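You operate a simulated robot arm through the tools that you are given. There is no shell and no other tool.

You run a simulated two-armed robot. Do the job below in one go: nothing can be reset, and whatever is moved stays where it is left.

Task
Hold the yellow work lamp on the middle of the plate bench steady with one hand and flip the yellow lamp switch the other way with the other.

It is judged by the outcome, as a careful person would: the job done as asked, and still so three seconds after it is handed in. It fails if anything else is knocked over, pushed out of place, dropped, spilled or broken.

Robot
Two 7-joint arms with two-finger parallel grippers on one trunk, on a base that drives. Base frame: it is fixed to the floor where the robot stands at the start and does not move with it; the origin is under the middle of the robot, x ahead of it, y to its left, z up. Readings come in m, rad, newtons and seconds.
The left shoulder is at the start at [0.05, 0.165, 1.105], the right one opposite. With the tool pointing down near the work surface each hand reaches from about 0.1 to 0.68 m from the robot's upright axis, wherever it stands, measured 20 degrees to its own side. Places, roughly: yellow lamp switch [-3.5, -1.2, 1]; yellow work lamp [-3.5, -1.25, 1]. Payload 3.91 kg a hand.
The TCP of each hand is the grasp point between the finger pads, 0.03 m short of the fingertips. In the tool frame z runs along the fingers and y along their closing line. Largest opening 0.11 m; finger width 0.02, thickness 0.01; the body of the gripper, 0.048 by 0.112 m, starts 0.055 m behind the TCP.
Orientation is told as [roll, pitch, yaw] about the base's x, y, z axes, in that order, counted from this pose: with the fingers straight down and closing along the base's y, the tool's x points along the base's -x, its y along +y and its z along -z.

Tools
- The arms move only by the tool apply_moves. It takes "left_deltas", "right_deltas" or both (then of equal length, played together; a hand with none holds still); each is a list that holds one entry, the list of rows, each a list of 7 numbers: the turn, a rotation vector about the tool's x, y, z in units of 8 degrees (1.0 is 8 degrees), then the shift along the tool's x, y, z in units of 20 mm (1.0 is 20 mm), then the finger opening in mm, from 0 to 110. In form: [[[rx, ry, rz, dx, dy, dz, gripper], ...]]. A call has 1 to 20 rows; each row shifts and turns the commanded pose from where the row before left it, along the tool's axes as they then stand. A call with a number of a shift or a turn outside -1 to 1 is refused whole. Each row takes 0.2 s and may step no farther than 0.05 m and 0.15 rad from the row before; otherwise, or with a gripper value out of range, the whole call is refused. Where a pose cannot be reached the arm comes as near as it can. A force on the tool above 40 N (or 10 N above the force at the start of the call, whichever is more), or a blocked arm, ends the call early, and 0.2 s more pass. The fingers move at their own pace (about 0.045 m/s each) and stop on an object; they squeeze with about 36 N. The grip force told is the motor's: it shows also when the fingers shut on nothing. Time passes only in rows, and 0.2 s behind the last, so rows that do not move let the fingers close. The reply holds the time, the measured pose of the TCP, the force on the tool along the base axes, the opening and the grip force, in the units named above and with some noise, with the torque about the TCP (base axes, N m) and any sound that the robot's microphone picked up, and new pictures: "show" is both (left out), scene, wrist or none (wrist: the cameras of the hands that moved).
- Cameras (640 x 400 px; columns grow to the right, rows downward): "scene" is now at [0.1256, -0.0153, 1.3191]; the picture's right is [-0.08, -1.00, 0.00], its down [-0.28, 0.02, -0.96] and it looks along [0.95, -0.08, -0.29] (base axes); focal length 259 px, centre (320, 200). "left" rides on the left gripper at [0.072, -0.017, -0.103] in its tool frame; the picture's right is [0.23, 0.97, 0.00], its down [-0.76, 0.18, -0.62] and it looks along [-0.61, 0.14, 0.78] (tool axes); focal length 222 px, centre (320, 200). "right" rides on the right gripper at [0.072, 0.017, -0.103] in its tool frame; the picture's right is [-0.23, 0.97, 0.00], its down [-0.76, -0.18, -0.62] and it looks along [-0.61, -0.14, 0.78] (tool axes); focal length 222 px, centre (320, 200). There is no depth. A picture from a camera that has moved, and an enlarged one, comes with that camera's place and axes in the base frame and with its lens. The place of the scene camera against the robot may be out by one fixed shift of up to 0.025 m in any direction.
- lift_body(by): slides the trunk up (or, below 0, down) by that many m; the arms and the scene camera ride with it, the base frame stays. It gives what a move gives, with no picture.
- roll_base(legs): drives the robot by 1 to 6 legs, each [ahead, left, turn to the left] in m, m and rad, along the robot's own axes; the way and the turn of a leg run together, so that a leg with both is an arc; at most 1.5 m and 3.142 rad a leg. The arms and the cameras ride along, it lands a little off, and it stops where it bumps. It gives what a move gives, and a new picture of the scene camera.
- head_to(pan, tilt): turns the head with the scene camera to pan (to the left, within 1.396 rad either way) and tilt (down, from -0.506 to 1.204), counted from straight ahead of the robot. It gives what a move gives, and a new picture of the scene camera.
- close_up(camera, box): a new picture of the part [left, top, right, bottom] of that camera's present view, enlarged. No time passes.
- job_done(): hands the job in; it is judged then, once.

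Places have to be worked out from the pictures, the camera data and where the tool is seen. Open the grippers and draw the arms clear of the work before you hand the job in, unless the task says otherwise.

The tools are called after "Request:" as a command line: name --argument value ..., lists and objects as JSON in quotes. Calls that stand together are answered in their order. apply_moves: Moves the arms, as the interface text tells. Its arguments: {"type":"object","properties":{"left_deltas":{"type":"array","items":{"type":"array","items":{"type":"array","items":{"type":"number"}}}},"right_deltas":{"type":"array","items":{"type":"array","items":{"type":"array","items":{"type":"number"}}}},"show":{"type":"string","enum":["both","scene","wrist","none"]}},"required":[]} The other tools are called the same way: lift_body (by) slides the trunk up or down; roll_base (legs) drives the base; head_to (pan, tilt) turns the head that bears the scene camera; close_up (camera, box) takes an enlarged picture of a part of a camera's view; job_done () hands the job in.

At the start:

```text
time: 0.0
left_position: [0.4263, 0.2229, 1.1337]
left_ee_rot: [-0.003, 0.0, -0.001]
left_wrist_force: [-0.2, 0.4, 0.6]
left_moment: [-0.01, 0.0, 0.02]
left_grip_width: 0.1103
left_grasp_force: 0.0
right_position: [0.3155, -0.1568, 1.2388]
right_ee_rot: [-0.001, 0.001, -0.001]
right_wrist_force: [0.0, -0.3, -0.4]
right_moment: [0.01, -0.01, 0.0]
right_grip_width: 0.1098
right_grasp_force: 0.1
trunk travel left (down, up): [-0.325, 0.178]
robot x, y, heading: [-0.0014, 0.0015, -0.001]
head pan, tilt: [-0.084, 0.29]
```

scene: 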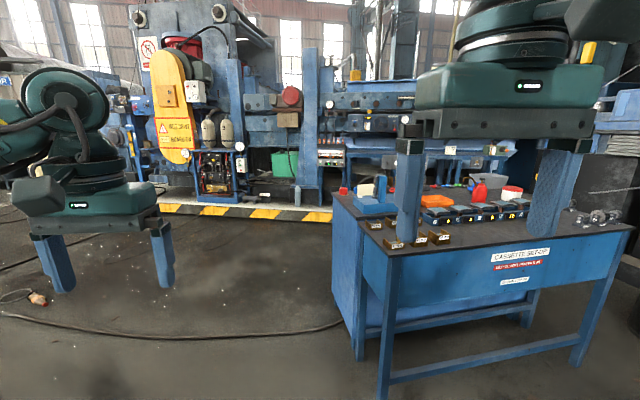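
right: 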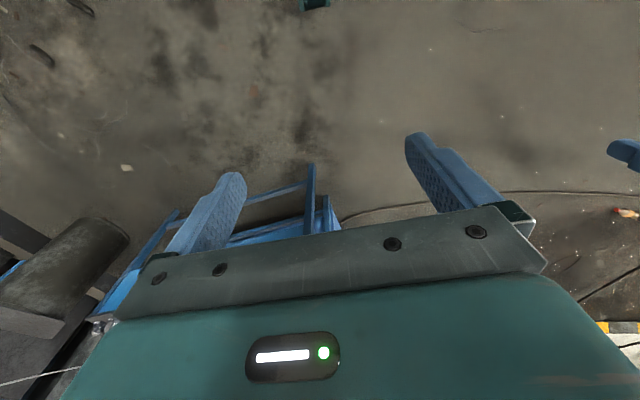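
left: 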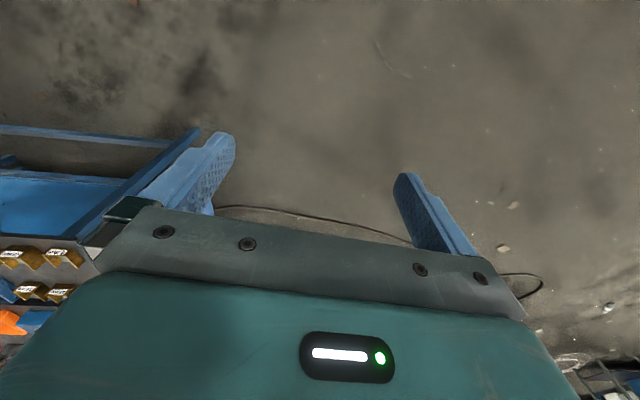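

The target lies behind the robot, around [-3.5, -1.2]. First I look left and right with the head to check the space around me before turning.

Request:
head_to --pan 1.39 --tilt 0.4

Request:
head_to --pan -1.39 --tilt 0.4

```text
time: 1.6
left_position: [0.4255, 0.2226, 1.1334]
left_ee_rot: [0.0, 0.0, 0.0]
left_wrist_force: [0.6, 0.3, -0.6]
left_moment: [-0.02, 0.0, 0.03]
left_grip_width: 0.11
left_grasp_force: 0.1
right_position: [0.3157, -0.1561, 1.2387]
right_ee_rot: [0.001, 0.0, 0.0]
right_wrist_force: [0.5, -0.4, 0.3]
right_moment: [0.01, -0.01, -0.02]
right_grip_width: 0.1101
right_grasp_force: 0.1
trunk travel left (down, up): [-0.325, 0.178]
robot x, y, heading: [0.001, 0.0011, -0.002]
head pan, tilt: [1.389, 0.4]
camera scene: at [0.0493, 0.0837, 1.3089], right [0.98, -0.18, 0.0], down [-0.07, -0.38, -0.92], along [0.17, 0.91, -0.39], focal length 259 px, centre (320, 200)
```

scene: 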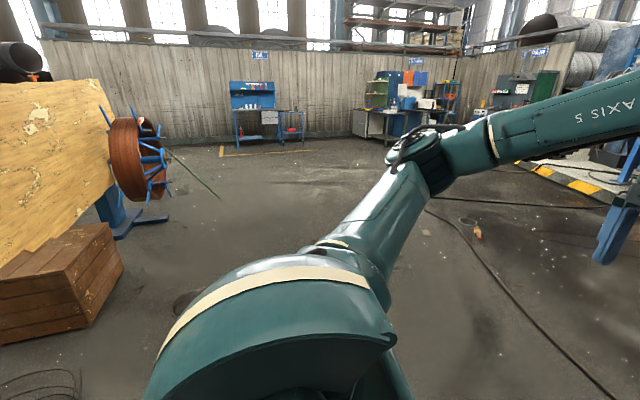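

```text
time: 4.0
left_position: [0.4274, 0.2225, 1.1326]
left_ee_rot: [-0.001, -0.001, 0.001]
left_wrist_force: [0.5, 0.1, -0.1]
left_moment: [0.0, -0.04, -0.02]
left_grip_width: 0.11
left_grasp_force: 0.1
right_position: [0.3166, -0.1567, 1.2382]
right_ee_rot: [0.0, 0.001, -0.001]
right_wrist_force: [-0.4, 0.2, -0.1]
right_moment: [0.0, 0.0, 0.0]
right_grip_width: 0.1099
right_grasp_force: 0.0
trunk travel left (down, up): [-0.325, 0.178]
robot x, y, heading: [-0.0014, 0.0017, 0.003]
head pan, tilt: [-1.389, 0.4]
camera scene: at [0.0493, -0.0985, 1.3089], right [-0.98, -0.18, 0.0], down [-0.07, 0.38, -0.92], along [0.17, -0.91, -0.39], focal length 259 px, centre (320, 200)
```

scene: 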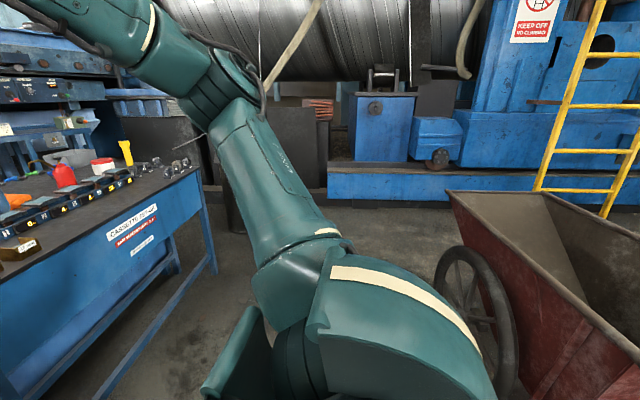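

The left side is open, a red cart stands behind to the right. I turn left in place in a quarter turn and look to the left (toward the -x side).

Request:
roll_base --legs '[[0, 0, 1.57]]'

Request:
head_to --pan 1.39 --tilt 0.35

```text
time: 8.3
left_position: [-0.2266, 0.4234, 1.133]
left_ee_rot: [0.0, -0.002, 1.586]
left_wrist_force: [0.1, 0.3, -0.8]
left_moment: [0.02, -0.02, 0.0]
left_grip_width: 0.1099
left_grasp_force: 0.1
right_position: [0.1537, 0.3179, 1.2389]
right_ee_rot: [0.001, 0.001, 1.583]
right_wrist_force: [-1.1, 0.1, -0.4]
right_moment: [-0.01, 0.02, 0.01]
right_grip_width: 0.1101
right_grasp_force: 0.2
trunk travel left (down, up): [-0.325, 0.178]
robot x, y, heading: [-0.0029, 0.0, 1.583]
head pan, tilt: [-1.389, 0.4]
camera scene: at [0.0936, 0.0398, 1.3089], right [0.19, -0.98, 0.0], down [-0.38, -0.07, -0.92], along [0.9, 0.18, -0.39], focal length 259 px, centre (320, 200)
```

scene: 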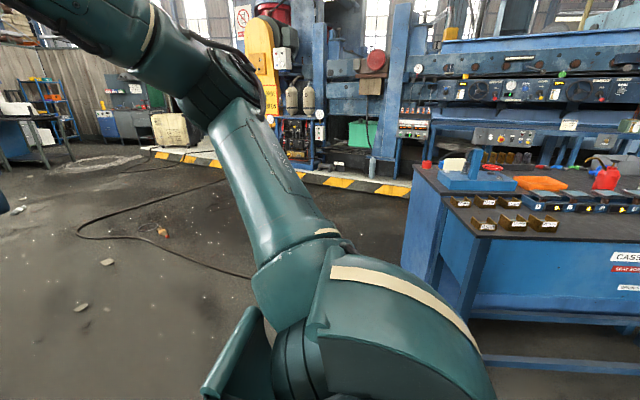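

```text
time: 10.7
left_position: [-0.2268, 0.4244, 1.1327]
left_ee_rot: [0.001, 0.0, 1.584]
left_wrist_force: [-0.5, 0.1, -0.2]
left_moment: [-0.04, 0.03, -0.01]
left_grip_width: 0.1098
left_grasp_force: 0.1
right_position: [0.1531, 0.3174, 1.2375]
right_ee_rot: [0.002, 0.001, 1.583]
right_wrist_force: [0.2, 0.6, 0.4]
right_moment: [0.04, 0.02, -0.02]
right_grip_width: 0.1098
right_grasp_force: 0.1
trunk travel left (down, up): [-0.325, 0.178]
robot x, y, heading: [0.0025, 0.0026, 1.584]
head pan, tilt: [1.389, 0.351]
camera scene: at [-0.0889, 0.0376, 1.3134], right [0.17, 0.99, 0.0], down [0.34, -0.06, -0.94], along [-0.93, 0.16, -0.34], focal length 259 px, centre (320, 200)
```

scene: 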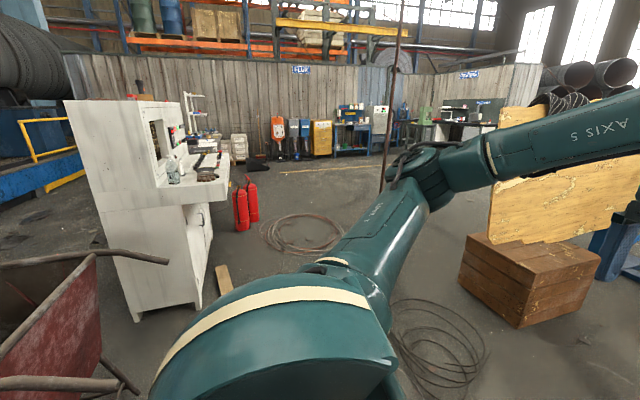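

A white console/bench stands at about x=-1.6 and farther. The target direction falls near pixel (166,134), so I zoom there.

Request:
close_up --camera "scene" --box '[60, 60, 300, 210]'

```text
2.67 times, centred on (180, 135) of scene
camera zoom: at [-0.0889, 0.0376, 1.3134], right [0.17, 0.99, 0.0], down [0.34, -0.06, -0.94], along [-0.93, 0.16, -0.34], focal length 690 px, centre (693, 373)
```

zoom: 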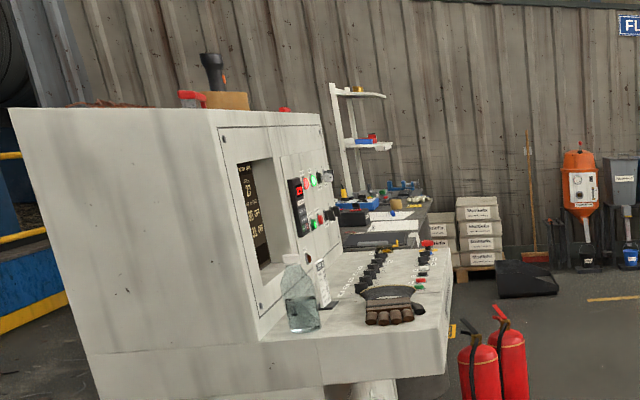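

The bench with shelves stands behind the white console at about x=-3.5. I turn the robot to face -x and look ahead.

Request:
roll_base --legs '[[0, 0, 1.557]]'

Request:
head_to --pan 0.1 --tilt 0.5

```text
time: 14.9
left_position: [-0.4317, -0.2116, 1.1328]
left_ee_rot: [0.0, 0.001, 3.118]
left_wrist_force: [0.6, -0.2, 0.1]
left_moment: [0.0, 0.02, -0.02]
left_grip_width: 0.1095
left_grasp_force: 0.1
right_position: [-0.3111, 0.1641, 1.2384]
right_ee_rot: [0.0, 0.002, 3.117]
right_wrist_force: [0.4, 0.5, 0.2]
right_moment: [-0.02, 0.0, -0.01]
right_grip_width: 0.1102
right_grasp_force: 0.1
trunk travel left (down, up): [-0.325, 0.178]
robot x, y, heading: [0.0018, -0.0013, 3.118]
head pan, tilt: [1.389, 0.351]
camera scene: at [-0.0451, -0.098, 1.3134], right [-0.98, 0.2, 0.0], down [0.07, 0.34, -0.94], along [-0.19, -0.92, -0.34], focal length 259 px, centre (320, 200)
```

scene: 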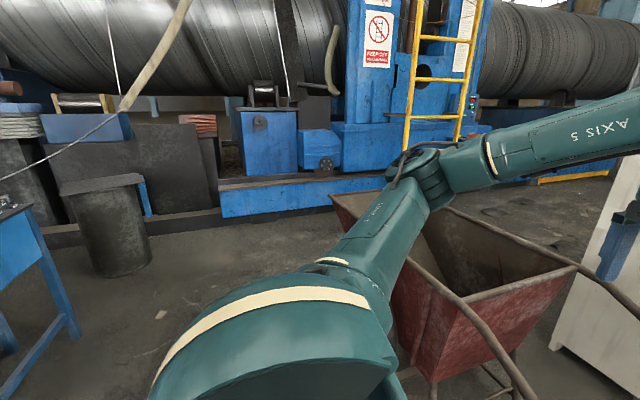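

```text
time: 16.3
left_position: [-0.4313, -0.2133, 1.1334]
left_ee_rot: [0.001, 0.0, 3.119]
left_wrist_force: [0.3, 0.7, 0.5]
left_moment: [0.0, 0.03, 0.0]
left_grip_width: 0.1099
left_grasp_force: 0.0
right_position: [-0.3106, 0.1639, 1.2391]
right_ee_rot: [-0.001, 0.0, 3.12]
right_wrist_force: [0.6, 0.3, -0.3]
right_moment: [-0.01, 0.04, 0.01]
right_grip_width: 0.11
right_grasp_force: 0.0
trunk travel left (down, up): [-0.325, 0.178]
robot x, y, heading: [0.0, -0.0007, 3.115]
head pan, tilt: [0.099, 0.499]
camera scene: at [-0.1168, -0.0137, 1.2998], right [-0.08, 1.0, 0.0], down [0.48, 0.04, -0.88], along [-0.88, -0.07, -0.48], focal length 259 px, centre (320, 200)
```

scene: 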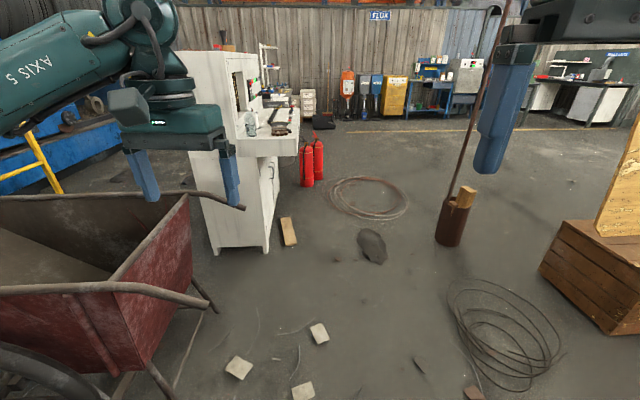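

Several things lie on the floor (blocks, a dark lump, a pot with a rod, coils). I zoom in to judge which are solid and plan the drive.

Request:
close_up --camera "scene" --box '[200, 200, 520, 400]'

Request:
close_up --camera "scene" --box '[200, 30, 440, 180]'

Request:
head_to --pan 0.0 --tilt 1.1

```text
2.00 times, centred on (360, 300) of scene
camera zoom: at [-0.1168, -0.0137, 1.2998], right [-0.08, 1.0, 0.0], down [0.48, 0.04, -0.88], along [-0.88, -0.07, -0.48], focal length 518 px, centre (240, 0)
```

zoom: 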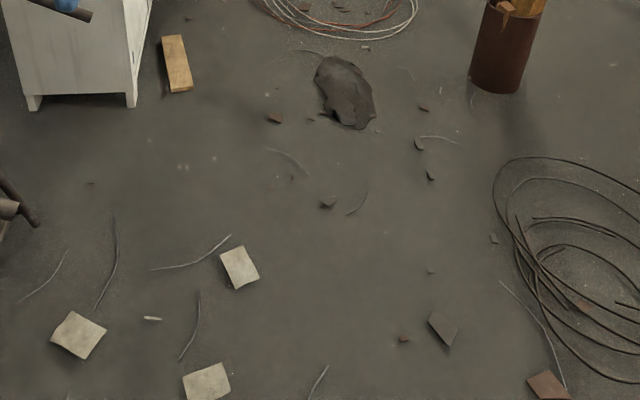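

```text
2.67 times, centred on (320, 105) of scene
camera zoom: at [-0.1168, -0.0137, 1.2998], right [-0.08, 1.0, 0.0], down [0.48, 0.04, -0.88], along [-0.88, -0.07, -0.48], focal length 690 px, centre (320, 453)
```

zoom: 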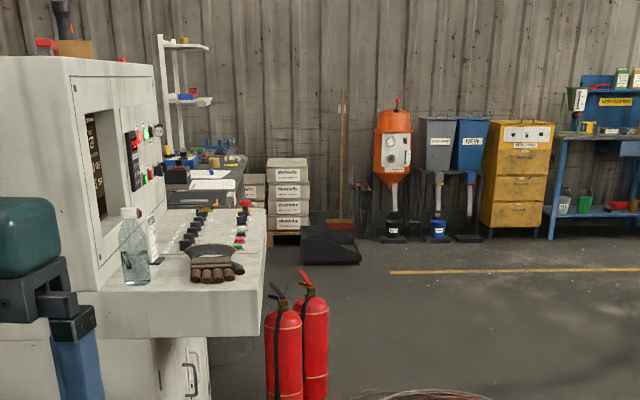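

```text
time: 17.3
left_position: [-0.4304, -0.2128, 1.1329]
left_ee_rot: [0.001, 0.002, 3.119]
left_wrist_force: [-0.8, 0.3, 0.0]
left_moment: [0.03, -0.02, -0.05]
left_grip_width: 0.1102
left_grasp_force: 0.0
right_position: [-0.3115, 0.1665, 1.2379]
right_ee_rot: [-0.001, -0.001, 3.118]
right_wrist_force: [-0.6, -0.4, 0.3]
right_moment: [0.01, 0.0, 0.02]
right_grip_width: 0.1101
right_grasp_force: 0.1
trunk travel left (down, up): [-0.325, 0.178]
robot x, y, heading: [-0.0013, 0.0037, 3.118]
head pan, tilt: [0.0, 1.1]
camera scene: at [-0.0893, -0.0052, 1.2521], right [0.02, 1.0, 0.0], down [0.89, -0.02, -0.45], along [-0.45, 0.01, -0.89], focal length 259 px, centre (320, 200)
```

scene: 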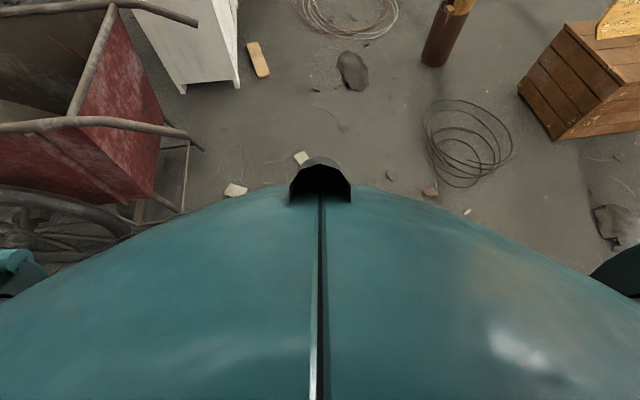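

The lane between the console's desk edge (y≈-0.27) and the pot (y≈0.8) is open apart from litter and a dark lump near [-1.8, 0.25]. I drive part of the way along y≈0.25 and look again from closer.

Request:
roll_base --legs '[[0.7, -0.23, 0.02]]'

Request:
head_to --pan 0.0 --tilt 0.7

```text
time: 21.4
left_position: [-1.128, 0.0211, 1.1332]
left_ee_rot: [0.0, 0.0, 3.138]
left_wrist_force: [-0.4, -1.1, -1.1]
left_moment: [-0.01, 0.0, -0.02]
left_grip_width: 0.1102
left_grasp_force: 0.1
right_position: [-1.0151, 0.3998, 1.2385]
right_ee_rot: [-0.001, 0.001, 3.137]
right_wrist_force: [-1.5, -0.1, 0.4]
right_moment: [0.02, -0.03, 0.0]
right_grip_width: 0.1101
right_grasp_force: 0.1
trunk travel left (down, up): [-0.325, 0.178]
robot x, y, heading: [-0.7037, 0.2429, 3.135]
head pan, tilt: [0.0, 1.1]
camera scene: at [-0.7901, 0.235, 1.252], right [0.01, 1.0, 0.0], down [0.89, -0.01, -0.45], along [-0.45, 0.0, -0.89], focal length 259 px, centre (320, 200)
```

scene: 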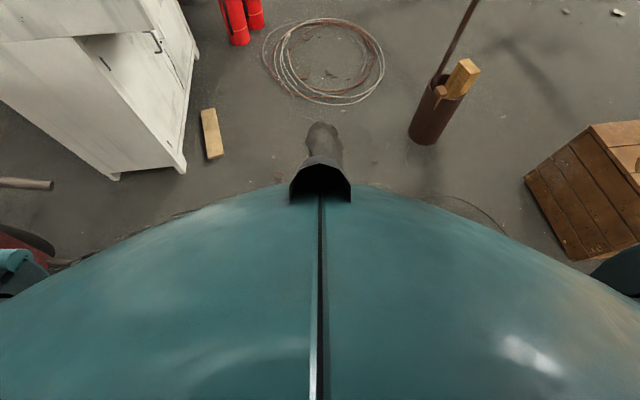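

```text
time: 22.2
left_position: [-1.1278, 0.0223, 1.1332]
left_ee_rot: [-0.001, 0.0, 3.135]
left_wrist_force: [0.0, 0.8, -0.9]
left_moment: [-0.01, -0.01, -0.02]
left_grip_width: 0.11
left_grasp_force: 0.1
right_position: [-1.0156, 0.401, 1.239]
right_ee_rot: [0.0, -0.001, 3.136]
right_wrist_force: [0.2, -0.1, 0.1]
right_moment: [-0.01, 0.02, 0.01]
right_grip_width: 0.11
right_grasp_force: 0.0
trunk travel left (down, up): [-0.325, 0.178]
robot x, y, heading: [-0.6954, 0.2415, 3.131]
head pan, tilt: [0.0, 0.7]
camera scene: at [-0.8117, 0.2351, 1.282], right [0.01, 1.0, 0.0], down [0.64, 0.0, -0.76], along [-0.76, 0.0, -0.64], focal length 259 px, centre (320, 200)
```

scene: 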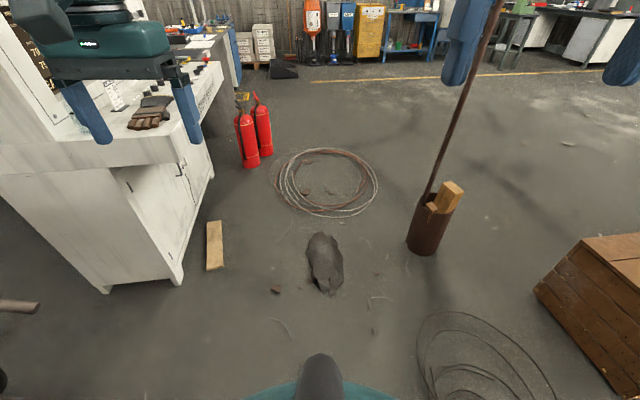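

I zoom in on the lump and the area ahead.

Request:
close_up --camera "scene" --box '[180, 200, 480, 390]'

Request:
head_to --pan 0.35 --tilt 0.35

```text
2.11 times, centred on (330, 295) of scene
camera zoom: at [-0.8117, 0.2351, 1.282], right [0.01, 1.0, 0.0], down [0.64, 0.0, -0.76], along [-0.76, 0.0, -0.64], focal length 545 px, centre (299, 0)
```

zoom: 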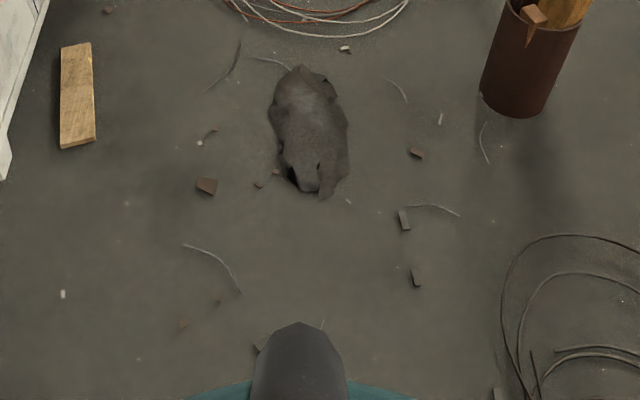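

```text
time: 23.1
left_position: [-1.1278, 0.021, 1.1333]
left_ee_rot: [-0.001, 0.001, 3.136]
left_wrist_force: [-0.8, -0.6, 0.1]
left_moment: [0.0, 0.0, 0.01]
left_grip_width: 0.11
left_grasp_force: 0.1
right_position: [-1.0151, 0.4014, 1.2375]
right_ee_rot: [-0.001, 0.0, 3.137]
right_wrist_force: [-0.1, -0.3, -0.4]
right_moment: [0.01, 0.02, -0.02]
right_grip_width: 0.1101
right_grasp_force: 0.0
trunk travel left (down, up): [-0.325, 0.178]
robot x, y, heading: [-0.7016, 0.2436, 3.133]
head pan, tilt: [0.351, 0.351]
camera scene: at [-0.8144, 0.2032, 1.3134], right [-0.34, 0.94, 0.0], down [0.32, 0.12, -0.94], along [-0.88, -0.32, -0.34], focal length 259 px, centre (320, 200)
```

scene: 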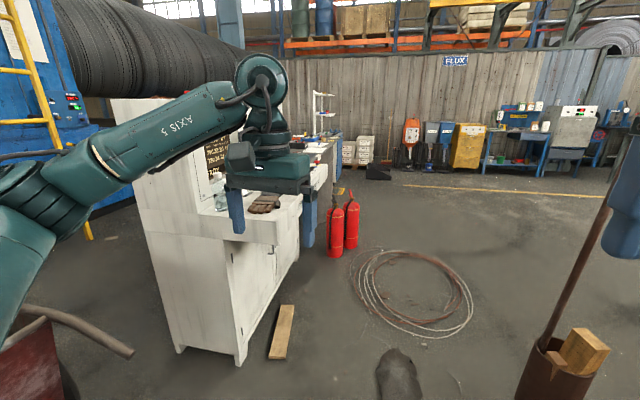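

The lump is a crumpled rag in the lane. Before choosing the lane I want to know the base's own footprint, so I tilt the left hand back to look down at the base with its wrist camera.

Request:
apply_moves --left_deltas '[[[0, 1, 0, 0, 0, 0, 110], [0, 1, 0, 0, 0, 0, 110], [0, 1, 0, 0, 0, 0, 110], [0, 1, 0, 0, 0, 0, 110], [0, 1, 0, 0, 0, 0, 110], [0, 1, 0, 0, 0, 0, 110], [0, 1, 0, 0, 0, 0, 110], [0, 1, 0, 0, 0, 0, 110]]]' --show "wrist"

```text
time: 24.9
left_position: [-1.0158, 0.023, 1.0757]
left_ee_rot: [-0.005, 1.108, 3.133]
left_wrist_force: [1.6, -0.3, -0.1]
left_moment: [-0.02, 0.02, 0.01]
left_grip_width: 0.1101
left_grasp_force: 0.0
left hand out of reach, approached as far as the arm can: row 5, 6, 7, 8
right_position: [-1.0137, 0.3992, 1.2401]
right_ee_rot: [0.0, -0.002, 3.135]
right_wrist_force: [-0.8, -0.3, 0.2]
right_moment: [0.02, 0.03, 0.02]
right_grip_width: 0.1099
right_grasp_force: 0.1
trunk travel left (down, up): [-0.325, 0.178]
robot x, y, heading: [-0.7007, 0.2432, 3.137]
head pan, tilt: [0.351, 0.351]
camera left: at [-1.0757, 0.0406, 1.1877], right [0.1, -0.97, 0.2], down [-0.9, -0.17, -0.4], along [0.43, -0.14, -0.89], focal length 222 px, centre (320, 200)
```

left: 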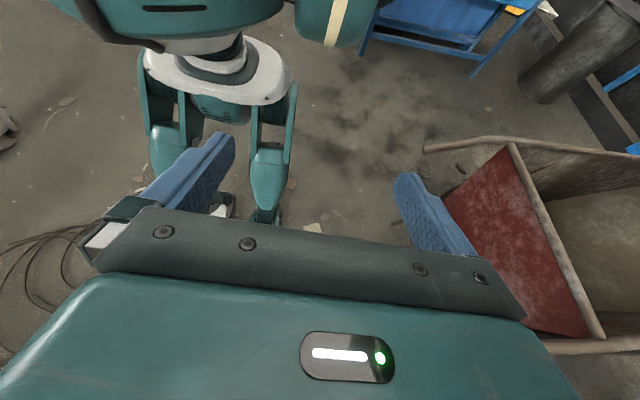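

The picture shows the robot on teal legs beneath a trunk; I zoom in to measure the footprint.

Request:
close_up --camera "left" --box '[60, 0, 400, 220]'

```text
1.82 times, centred on (230, 110) of left
camera zoom: at [-1.0757, 0.0406, 1.1877], right [0.1, -0.97, 0.2], down [-0.9, -0.17, -0.4], along [0.43, -0.14, -0.89], focal length 404 px, centre (484, 364)
```

zoom: 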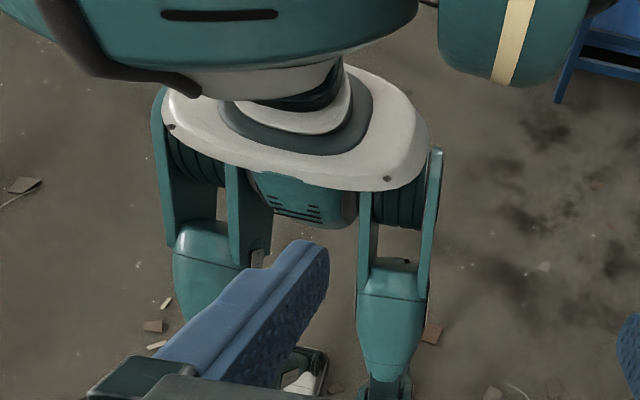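

The robot stands on narrow legs (half-width about 0.2 m), so it can pass at y≈0 between the desk edge and the rag. I turn the left hand back first.

Request:
apply_moves --left_deltas '[[[0, -1, 0, 0, 0, 0, 110], [0, -1, 0, 0, 0, 0, 110], [0, -1, 0, 0, 0, 0, 110], [0, -1, 0, 0, 0, 0, 110], [0, -1, 0, 0, 0, 0, 110], [0, -1, 0, 0, 0, 0, 110], [0, -1, 0, 0, 0, 0, 110], [0, -1, 0, 0, 0, 0, 110]]]' --show "none"

Request:
roll_base --legs '[[0.4, 0.25, 0.005]]'

Request:
head_to --pan 0.15 --tilt 0.6

```text
time: 26.7
left_position: [-1.0178, 0.0249, 1.0748]
left_ee_rot: [-0.001, -0.004, 3.14]
left_wrist_force: [-0.4, -0.1, -1.3]
left_moment: [0.01, -0.02, -0.01]
left_grip_width: 0.1097
left_grasp_force: 0.1
right_position: [-1.0149, 0.401, 1.2388]
right_ee_rot: [0.0, -0.001, 3.137]
right_wrist_force: [0.6, 0.8, -0.4]
right_moment: [-0.03, -0.02, -0.01]
right_grip_width: 0.1101
right_grasp_force: 0.0
trunk travel left (down, up): [-0.325, 0.178]
robot x, y, heading: [-0.6997, 0.24, 3.136]
head pan, tilt: [0.351, 0.351]
```

```text
time: 29.5
left_position: [-1.4154, -0.2304, 1.0752]
left_ee_rot: [0.0, 0.0, -3.142]
left_wrist_force: [0.3, 0.2, 0.1]
left_moment: [-0.02, 0.0, 0.0]
left_grip_width: 0.11
left_grasp_force: 0.2
right_position: [-1.4152, 0.1461, 1.2388]
right_ee_rot: [0.001, 0.001, 3.143]
right_wrist_force: [0.0, -0.6, 0.4]
right_moment: [0.03, -0.03, -0.01]
right_grip_width: 0.1099
right_grasp_force: 0.1
trunk travel left (down, up): [-0.325, 0.178]
robot x, y, heading: [-1.0989, -0.0147, 3.144]
head pan, tilt: [0.351, 0.351]
camera scene: at [-1.2144, -0.0501, 1.3134], right [-0.34, 0.94, 0.0], down [0.32, 0.12, -0.94], along [-0.88, -0.32, -0.34], focal length 259 px, centre (320, 200)
```

scene: 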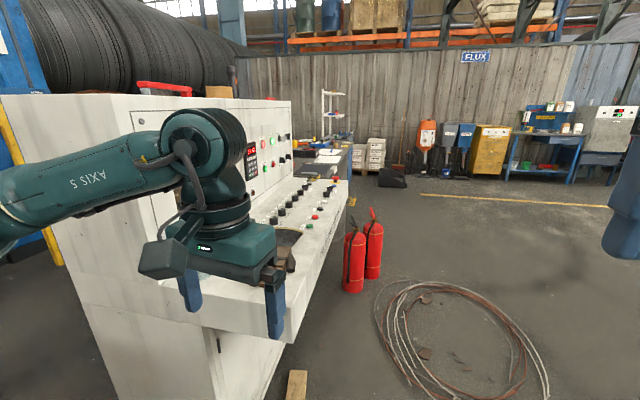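

```text
time: 30.3
left_position: [-1.4152, -0.2294, 1.0749]
left_ee_rot: [-0.001, 0.0, -3.141]
left_wrist_force: [0.1, 0.5, -0.6]
left_moment: [-0.06, -0.02, -0.01]
left_grip_width: 0.1098
left_grasp_force: 0.0
right_position: [-1.4156, 0.1464, 1.2392]
right_ee_rot: [0.0, 0.0, 3.142]
right_wrist_force: [0.7, -0.6, -0.5]
right_moment: [0.02, 0.01, -0.01]
right_grip_width: 0.1098
right_grasp_force: 0.0
trunk travel left (down, up): [-0.325, 0.178]
robot x, y, heading: [-1.1, -0.0059, 3.141]
head pan, tilt: [0.15, 0.6]
camera scene: at [-1.214, -0.0312, 1.2907], right [-0.15, 0.99, 0.0], down [0.56, 0.08, -0.83], along [-0.82, -0.12, -0.56], focal length 259 px, centre (320, 200)
```

scene: 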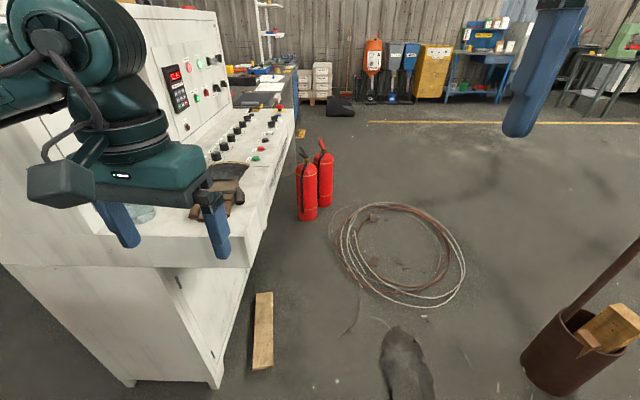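

The lane at y≈-0.01 is clear: desk edge at about y=-0.28, rag from y≈0.16. I drive straight ahead to about x=-2.05 and look again.

Request:
roll_base --legs '[[0.95, 0.0, 0.0]]'

Request:
head_to --pan 0.45 --tilt 0.4

```text
time: 35.2
left_position: [-2.3554, -0.228, 1.0764]
left_ee_rot: [0.0, -0.001, 3.141]
left_wrist_force: [0.0, 0.2, 0.0]
left_moment: [0.01, 0.02, 0.0]
left_grip_width: 0.11
left_grasp_force: 0.2
right_position: [-2.3561, 0.1469, 1.2373]
right_ee_rot: [-0.001, -0.001, 3.141]
right_wrist_force: [-0.4, 0.3, -0.1]
right_moment: [-0.02, 0.02, -0.01]
right_grip_width: 0.1101
right_grasp_force: 0.1
trunk travel left (down, up): [-0.325, 0.178]
robot x, y, heading: [-2.0398, -0.0113, 3.142]
head pan, tilt: [0.15, 0.6]
camera scene: at [-2.1539, -0.0305, 1.2906], right [-0.15, 0.99, 0.0], down [0.56, 0.08, -0.82], along [-0.82, -0.12, -0.57], focal length 259 px, centre (320, 200)
```

scene: 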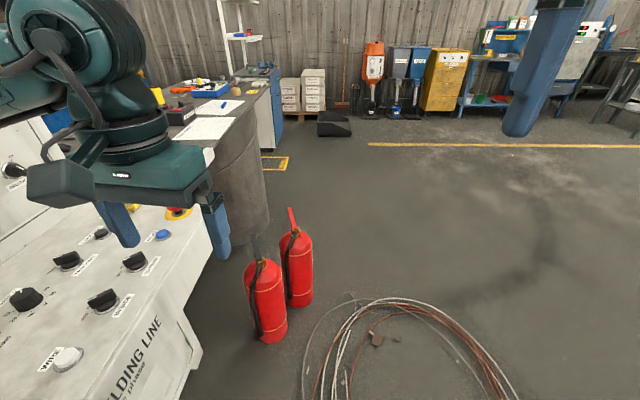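

```text
time: 36.0
left_position: [-2.3555, -0.2283, 1.0753]
left_ee_rot: [0.0, 0.0, 3.142]
left_wrist_force: [-0.2, -0.7, -0.1]
left_moment: [0.01, -0.02, 0.0]
left_grip_width: 0.1104
left_grasp_force: 0.0
right_position: [-2.3556, 0.1476, 1.2386]
right_ee_rot: [0.001, 0.0, 3.143]
right_wrist_force: [0.0, -0.1, -0.4]
right_moment: [0.0, -0.01, -0.01]
right_grip_width: 0.11
right_grasp_force: 0.0
trunk travel left (down, up): [-0.325, 0.178]
robot x, y, heading: [-2.038, -0.0108, 3.143]
head pan, tilt: [0.45, 0.4]
camera scene: at [-2.1498, -0.0575, 1.3089], right [-0.43, 0.9, 0.0], down [0.35, 0.17, -0.92], along [-0.83, -0.4, -0.39], focal length 259 px, centre (320, 200)
```

scene: 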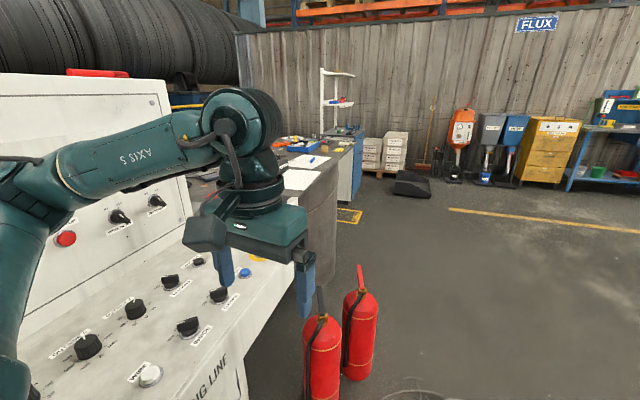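

The two extinguishers stand near [-2.78,-0.38] and [-2.99,-0.27]; I pass them with a side shift to y≈0.18 and go on to about x=-3.1.

Request:
roll_base --legs '[[0.4, -0.19, 0.0], [0.65, 0.0, 0.0]]'

Request:
head_to --pan 1.1 --tilt 0.4

```text
time: 41.9
left_position: [-3.4173, -0.0476, 1.0758]
left_ee_rot: [0.002, 0.0, -3.128]
left_wrist_force: [-0.1, 1.0, 0.4]
left_moment: [0.01, -0.01, -0.03]
left_grip_width: 0.11
left_grasp_force: 0.1
right_position: [-3.4221, 0.3284, 1.2375]
right_ee_rot: [0.0, 0.0, -3.129]
right_wrist_force: [-0.1, 0.7, 0.6]
right_moment: [0.01, -0.01, -0.02]
right_grip_width: 0.1101
right_grasp_force: 0.1
trunk travel left (down, up): [-0.325, 0.178]
robot x, y, heading: [-3.0996, 0.1768, -3.13]
head pan, tilt: [0.45, 0.4]
camera scene: at [-3.2133, 0.1255, 1.3089], right [-0.45, 0.89, 0.0], down [0.35, 0.17, -0.92], along [-0.82, -0.41, -0.39], focal length 259 px, centre (320, 200)
```

scene: 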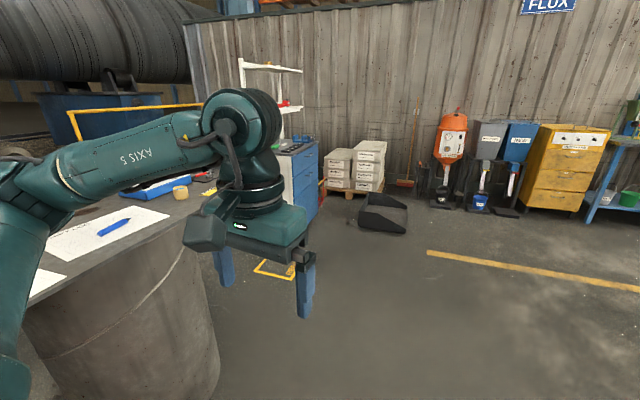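

```text
time: 43.0
left_position: [-3.4164, -0.0485, 1.0753]
left_ee_rot: [0.001, 0.001, -3.128]
left_wrist_force: [-0.4, 0.2, 0.9]
left_moment: [-0.04, -0.01, -0.03]
left_grip_width: 0.11
left_grasp_force: 0.0
right_position: [-3.4214, 0.3277, 1.238]
right_ee_rot: [-0.001, 0.001, -3.127]
right_wrist_force: [0.3, 0.7, -0.5]
right_moment: [0.0, 0.02, -0.01]
right_grip_width: 0.11
right_grasp_force: 0.0
trunk travel left (down, up): [-0.325, 0.178]
robot x, y, heading: [-3.1062, 0.1761, -3.125]
head pan, tilt: [1.1, 0.4]
camera scene: at [-3.1712, 0.0839, 1.3089], right [-0.9, 0.44, 0.0], down [0.17, 0.35, -0.92], along [-0.41, -0.83, -0.39], focal length 259 px, centre (320, 200)
```

scene: 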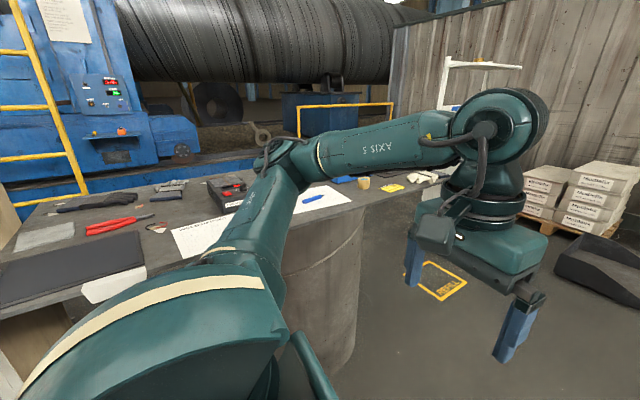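

I'm beside the bench; now I turn left to face it (-y) and look at the bench top.

Request:
roll_base --legs '[[0, 0, 1.554]]'

Request:
head_to --pan -0.3 --tilt 0.45

```text
time: 47.2
left_position: [-2.8794, -0.1367, 1.0755]
left_ee_rot: [0.001, -0.002, -1.552]
left_wrist_force: [0.9, 0.5, -0.3]
left_moment: [0.02, -0.04, -0.04]
left_grip_width: 0.1101
left_grasp_force: 0.1
right_position: [-3.2562, -0.1424, 1.2381]
right_ee_rot: [-0.001, 0.001, -1.551]
right_wrist_force: [-0.3, 0.6, 0.9]
right_moment: [0.0, -0.04, -0.01]
right_grip_width: 0.1101
right_grasp_force: 0.0
trunk travel left (down, up): [-0.325, 0.178]
robot x, y, heading: [-3.104, 0.1747, -1.559]
head pan, tilt: [1.1, 0.4]
camera scene: at [-3.0169, 0.0975, 1.3089], right [-0.44, -0.9, 0.0], down [-0.35, 0.17, -0.92], along [0.83, -0.4, -0.39], focal length 259 px, centre (320, 200)
```

scene: 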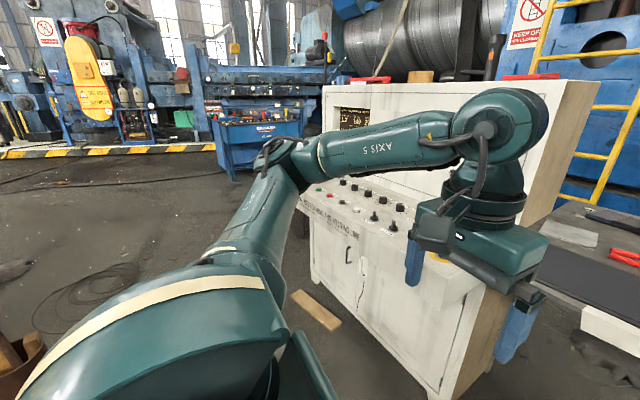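

```text
time: 48.7
left_position: [-2.8797, -0.1365, 1.0764]
left_ee_rot: [0.001, 0.001, -1.551]
left_wrist_force: [-0.6, -0.5, 0.5]
left_moment: [-0.02, 0.04, -0.01]
left_grip_width: 0.11
left_grasp_force: 0.0
right_position: [-3.2552, -0.1425, 1.2383]
right_ee_rot: [-0.002, 0.001, -1.553]
right_wrist_force: [0.4, -0.1, 0.1]
right_moment: [-0.02, -0.02, -0.01]
right_grip_width: 0.11
right_grasp_force: 0.0
trunk travel left (down, up): [-0.325, 0.178]
robot x, y, heading: [-3.105, 0.1749, -1.553]
head pan, tilt: [-0.3, 0.45]
camera scene: at [-3.1258, 0.0498, 1.3042], right [-0.96, 0.28, 0.0], down [0.12, 0.42, -0.9], along [-0.25, -0.86, -0.44], focal length 259 px, centre (320, 200)
```

scene: 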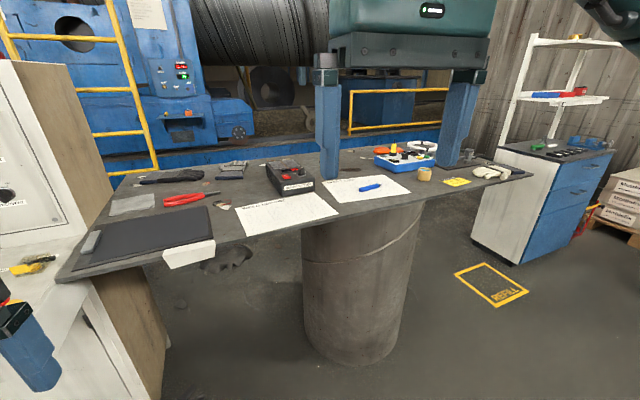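

The plate bench is the grey slab on the drum; the lamp should be at about pixel (319,139), hidden behind the right hand's finger. I shift the robot right (toward -x) and look again.

Request:
roll_base --legs '[[0, -0.4, 0]]'

Request:
head_to --pan 0.0 --tilt 0.4

```text
time: 52.8
left_position: [-3.2885, -0.1439, 1.0756]
left_ee_rot: [0.0, 0.001, -1.559]
left_wrist_force: [0.2, 0.0, -0.3]
left_moment: [0.02, 0.0, 0.01]
left_grip_width: 0.1101
left_grasp_force: 0.1
right_position: [-3.6641, -0.1468, 1.238]
right_ee_rot: [0.001, 0.001, -1.56]
right_wrist_force: [0.4, 0.3, 0.6]
right_moment: [-0.01, 0.0, 0.02]
right_grip_width: 0.1099
right_grasp_force: 0.1
trunk travel left (down, up): [-0.325, 0.178]
robot x, y, heading: [-3.5111, 0.169, -1.559]
head pan, tilt: [-0.3, 0.45]
camera scene: at [-3.533, 0.0442, 1.3042], right [-0.96, 0.29, 0.0], down [0.12, 0.42, -0.9], along [-0.26, -0.86, -0.44], focal length 259 px, centre (320, 200)
```

scene: 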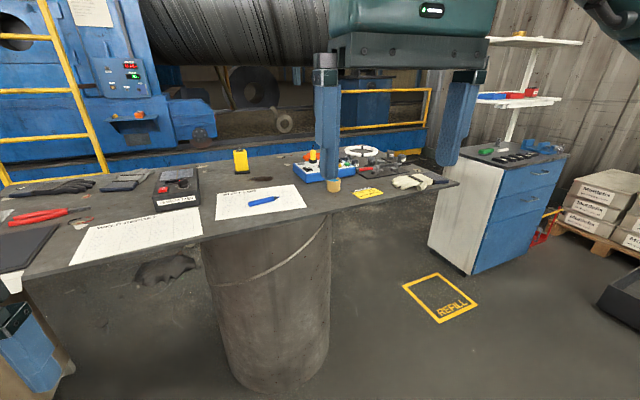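

```text
time: 53.6
left_position: [-3.2872, -0.1433, 1.0758]
left_ee_rot: [-0.001, -0.001, -1.559]
left_wrist_force: [-1.0, 0.6, 0.3]
left_moment: [-0.01, 0.02, 0.04]
left_grip_width: 0.11
left_grasp_force: 0.1
right_position: [-3.664, -0.1479, 1.2386]
right_ee_rot: [0.002, 0.002, -1.559]
right_wrist_force: [0.4, 0.0, -0.1]
right_moment: [-0.01, 0.0, 0.01]
right_grip_width: 0.11
right_grasp_force: 0.1
trunk travel left (down, up): [-0.325, 0.178]
robot x, y, heading: [-3.5132, 0.1631, -1.564]
head pan, tilt: [0.0, 0.4]
camera scene: at [-3.5057, 0.0397, 1.3089], right [-1.0, -0.01, 0.0], down [0.0, 0.39, -0.92], along [0.01, -0.92, -0.39], focal length 259 px, centre (320, 200)
```

scene: 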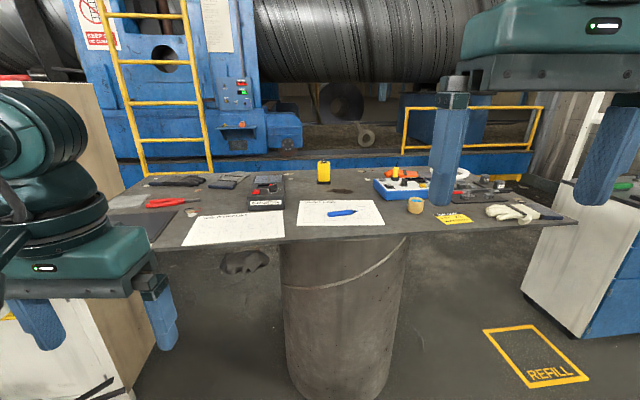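

There is a small yellow thing at pixel (323,170) standing on the bench; I zoom in on it.

Request:
close_up --camera "scene" --box '[280, 140, 370, 200]'

Request:
close_up --camera "scene" --box '[90, 140, 570, 260]'

```text
6.67 times, centred on (325, 170) of scene
camera zoom: at [-3.5057, 0.0397, 1.3089], right [-1.0, -0.01, 0.0], down [0.0, 0.39, -0.92], along [0.01, -0.92, -0.39], focal length 1726 px, centre (287, 400)
```

zoom: 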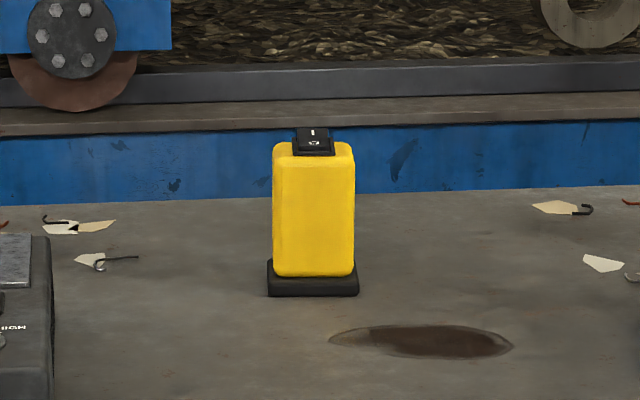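

```text
1.33 times, centred on (330, 200) of scene
camera zoom: at [-3.5057, 0.0397, 1.3089], right [-1.0, -0.01, 0.0], down [0.0, 0.39, -0.92], along [0.01, -0.92, -0.39], focal length 345 px, centre (307, 200)
```

zoom: 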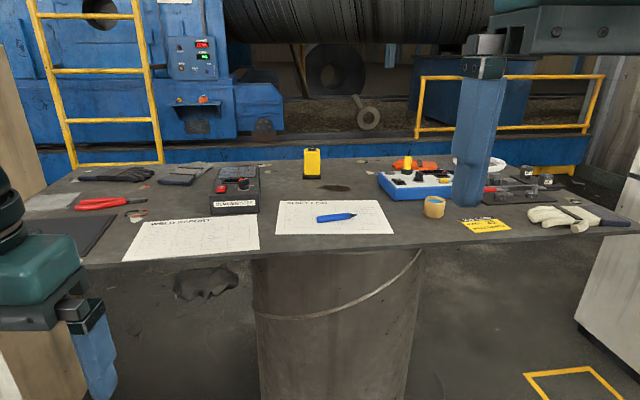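

The lamp is a yellow box (~62 mm wide, ~0.1 m tall) on a black base with a black rocker switch (I/O) on top, near x≈-3.51. The bench front edge is about y≈-0.70. I drive closer, to y≈-0.30, and look down at it.

Request:
roll_base --legs '[[0.46, 0, -0.007]]'

Request:
head_to --pan 0.0 --tilt 0.5

Request:
close_up --camera "scene" --box '[260, 100, 380, 180]'

```text
time: 56.4
left_position: [-3.2847, -0.6109, 1.076]
left_ee_rot: [-0.002, 0.0, -1.563]
left_wrist_force: [-0.4, -0.7, 0.0]
left_moment: [0.01, 0.0, 0.01]
left_grip_width: 0.1099
left_grasp_force: 0.1
right_position: [-3.6603, -0.614, 1.2379]
right_ee_rot: [-0.001, 0.0, -1.563]
right_wrist_force: [-0.6, 0.0, -0.3]
right_moment: [-0.01, 0.01, 0.02]
right_grip_width: 0.1101
right_grasp_force: 0.1
trunk travel left (down, up): [-0.325, 0.178]
robot x, y, heading: [-3.5067, -0.2963, -1.564]
head pan, tilt: [0.0, 0.4]
camera scene: at [-3.5016, -0.4273, 1.3088], right [-1.0, -0.01, 0.0], down [0.0, 0.39, -0.92], along [0.01, -0.92, -0.39], focal length 259 px, centre (320, 200)
```

scene: 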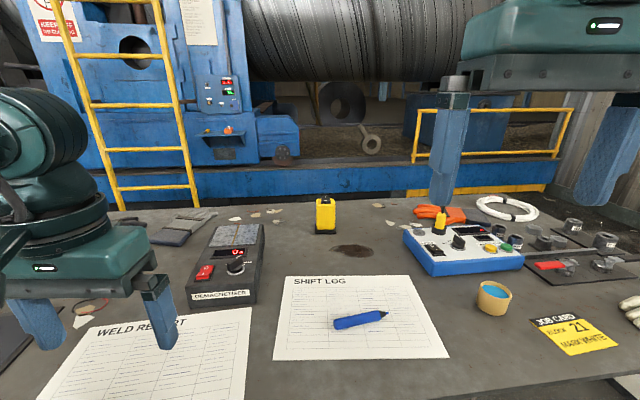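

```text
time: 57.1
left_position: [-3.2843, -0.6108, 1.0757]
left_ee_rot: [-0.001, 0.0, -1.562]
left_wrist_force: [-0.2, -0.4, -0.1]
left_moment: [0.03, -0.01, -0.01]
left_grip_width: 0.1099
left_grasp_force: 0.0
right_position: [-3.6599, -0.6142, 1.2396]
right_ee_rot: [0.001, 0.001, -1.563]
right_wrist_force: [0.6, 0.6, 0.1]
right_moment: [0.0, 0.0, 0.01]
right_grip_width: 0.11
right_grasp_force: 0.1
trunk travel left (down, up): [-0.325, 0.178]
robot x, y, heading: [-3.5075, -0.2997, -1.56]
head pan, tilt: [0.0, 0.499]
camera scene: at [-3.5016, -0.4252, 1.2998], right [-1.0, -0.01, 0.0], down [0.0, 0.48, -0.88], along [0.01, -0.88, -0.48], focal length 259 px, centre (320, 200)
```

scene: 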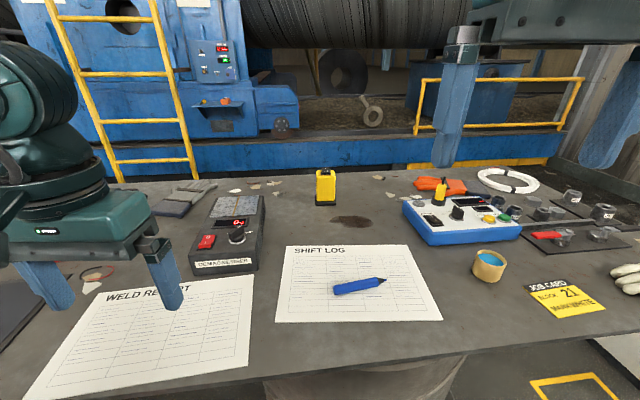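

```text
5.00 times, centred on (320, 140) of scene
camera zoom: at [-3.5016, -0.4252, 1.2998], right [-1.0, -0.01, 0.0], down [0.0, 0.48, -0.88], along [0.01, -0.88, -0.48], focal length 1294 px, centre (320, 500)
```

zoom: 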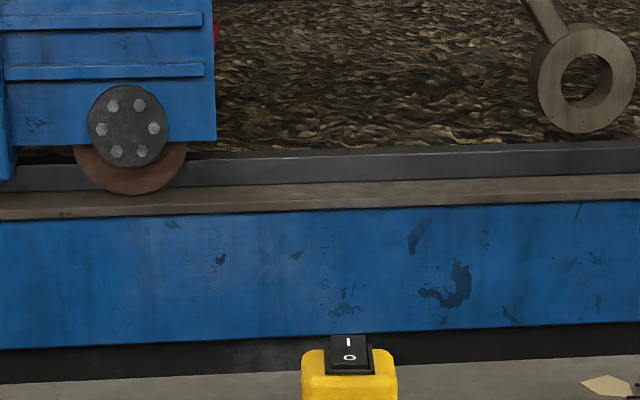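

I zoom in more tightly on the lamp to triangulate it.

Request:
close_up --camera "scene" --box '[290, 160, 362, 210]'

```text
8.00 times, centred on (326, 185) of scene
camera zoom: at [-3.5016, -0.4252, 1.2998], right [-1.0, -0.01, 0.0], down [0.0, 0.48, -0.88], along [0.01, -0.88, -0.48], focal length 2071 px, centre (272, 320)
```

zoom: 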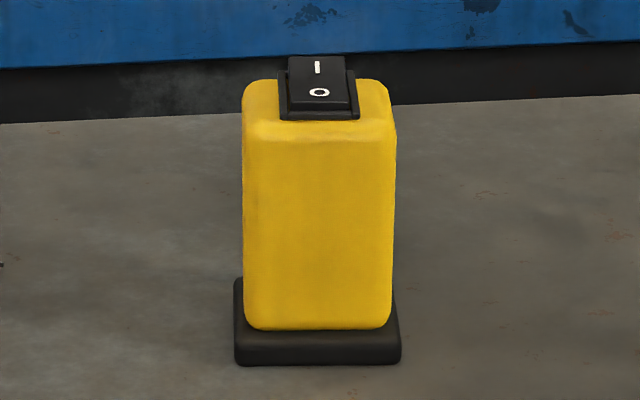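

Triangulating from the two views: bench top z≈0.90, lamp centre about [-3.512, -1.155], top ≈0.995, switch on top with the back ("I") half seemingly raised. The bench edge is at y≈-0.63, so I creep forward 0.12 m to bring the lamp within reach.

Request:
roll_base --legs '[[0.12, 0, -0.01]]'

Request:
head_to --pan 0.0 --tilt 0.6

Request:
close_up --camera "scene" --box '[285, 145, 365, 205]'

```text
time: 58.2
left_position: [-3.2847, -0.665, 1.0756]
left_ee_rot: [-0.002, -0.002, -1.566]
left_wrist_force: [-1.7, 0.2, -0.3]
left_moment: [-0.05, -0.04, -0.02]
left_grip_width: 0.1101
left_grasp_force: 0.1
right_position: [-3.6609, -0.6658, 1.2383]
right_ee_rot: [0.001, 0.003, -1.569]
right_wrist_force: [-0.2, 0.9, 1.5]
right_moment: [-0.03, 0.01, 0.0]
right_grip_width: 0.1099
right_grasp_force: 0.0
trunk travel left (down, up): [-0.325, 0.178]
robot x, y, heading: [-3.5025, -0.3501, -1.565]
head pan, tilt: [0.0, 0.499]
stopped in leg 1: the robot was blocked; the commanded pose is now the measured one
camera scene: at [-3.5016, -0.4772, 1.3], right [-1.0, 0.0, 0.0], down [0.0, 0.48, -0.88], along [0.0, -0.88, -0.48], focal length 259 px, centre (320, 200)
```

scene: 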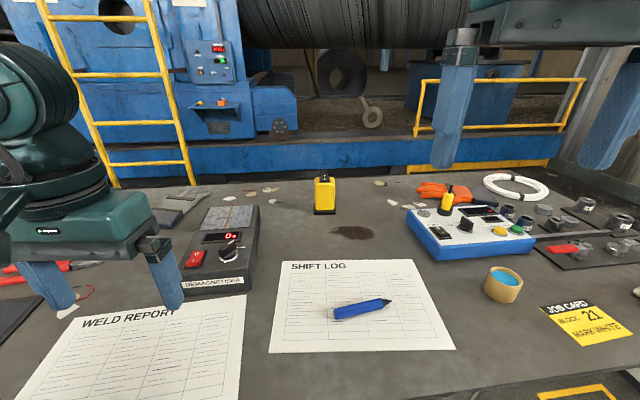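

```text
time: 58.8
left_position: [-3.2849, -0.6679, 1.0759]
left_ee_rot: [0.0, 0.0, -1.566]
left_wrist_force: [-0.7, 0.8, -0.2]
left_moment: [0.02, 0.0, -0.02]
left_grip_width: 0.11
left_grasp_force: 0.2
right_position: [-3.6607, -0.6679, 1.2382]
right_ee_rot: [-0.002, 0.005, -1.568]
right_wrist_force: [0.6, 0.1, -0.3]
right_moment: [0.02, -0.03, 0.02]
right_grip_width: 0.1101
right_grasp_force: 0.0
trunk travel left (down, up): [-0.325, 0.178]
robot x, y, heading: [-3.5089, -0.3501, -1.569]
head pan, tilt: [0.0, 0.6]
camera scene: at [-3.5017, -0.4763, 1.2907], right [-1.0, 0.0, 0.0], down [0.0, 0.56, -0.83], along [0.0, -0.83, -0.56], focal length 259 px, centre (320, 200)
```

scene: 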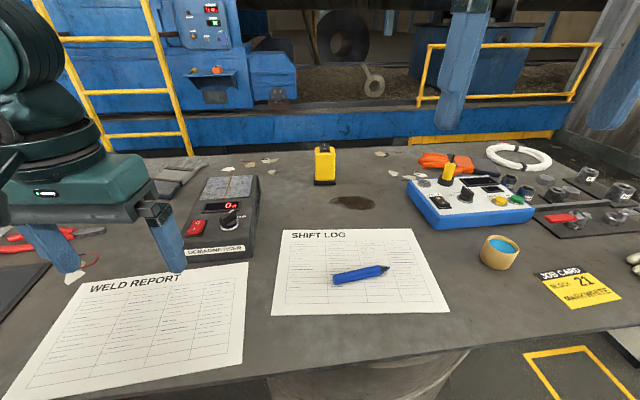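

```text
6.67 times, centred on (325, 175) of scene
camera zoom: at [-3.5017, -0.4763, 1.2907], right [-1.0, 0.0, 0.0], down [0.0, 0.56, -0.83], along [0.0, -0.83, -0.56], focal length 1726 px, centre (287, 367)
```

zoom: 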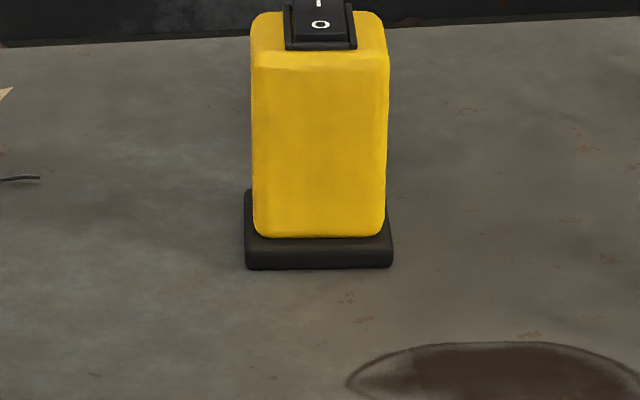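

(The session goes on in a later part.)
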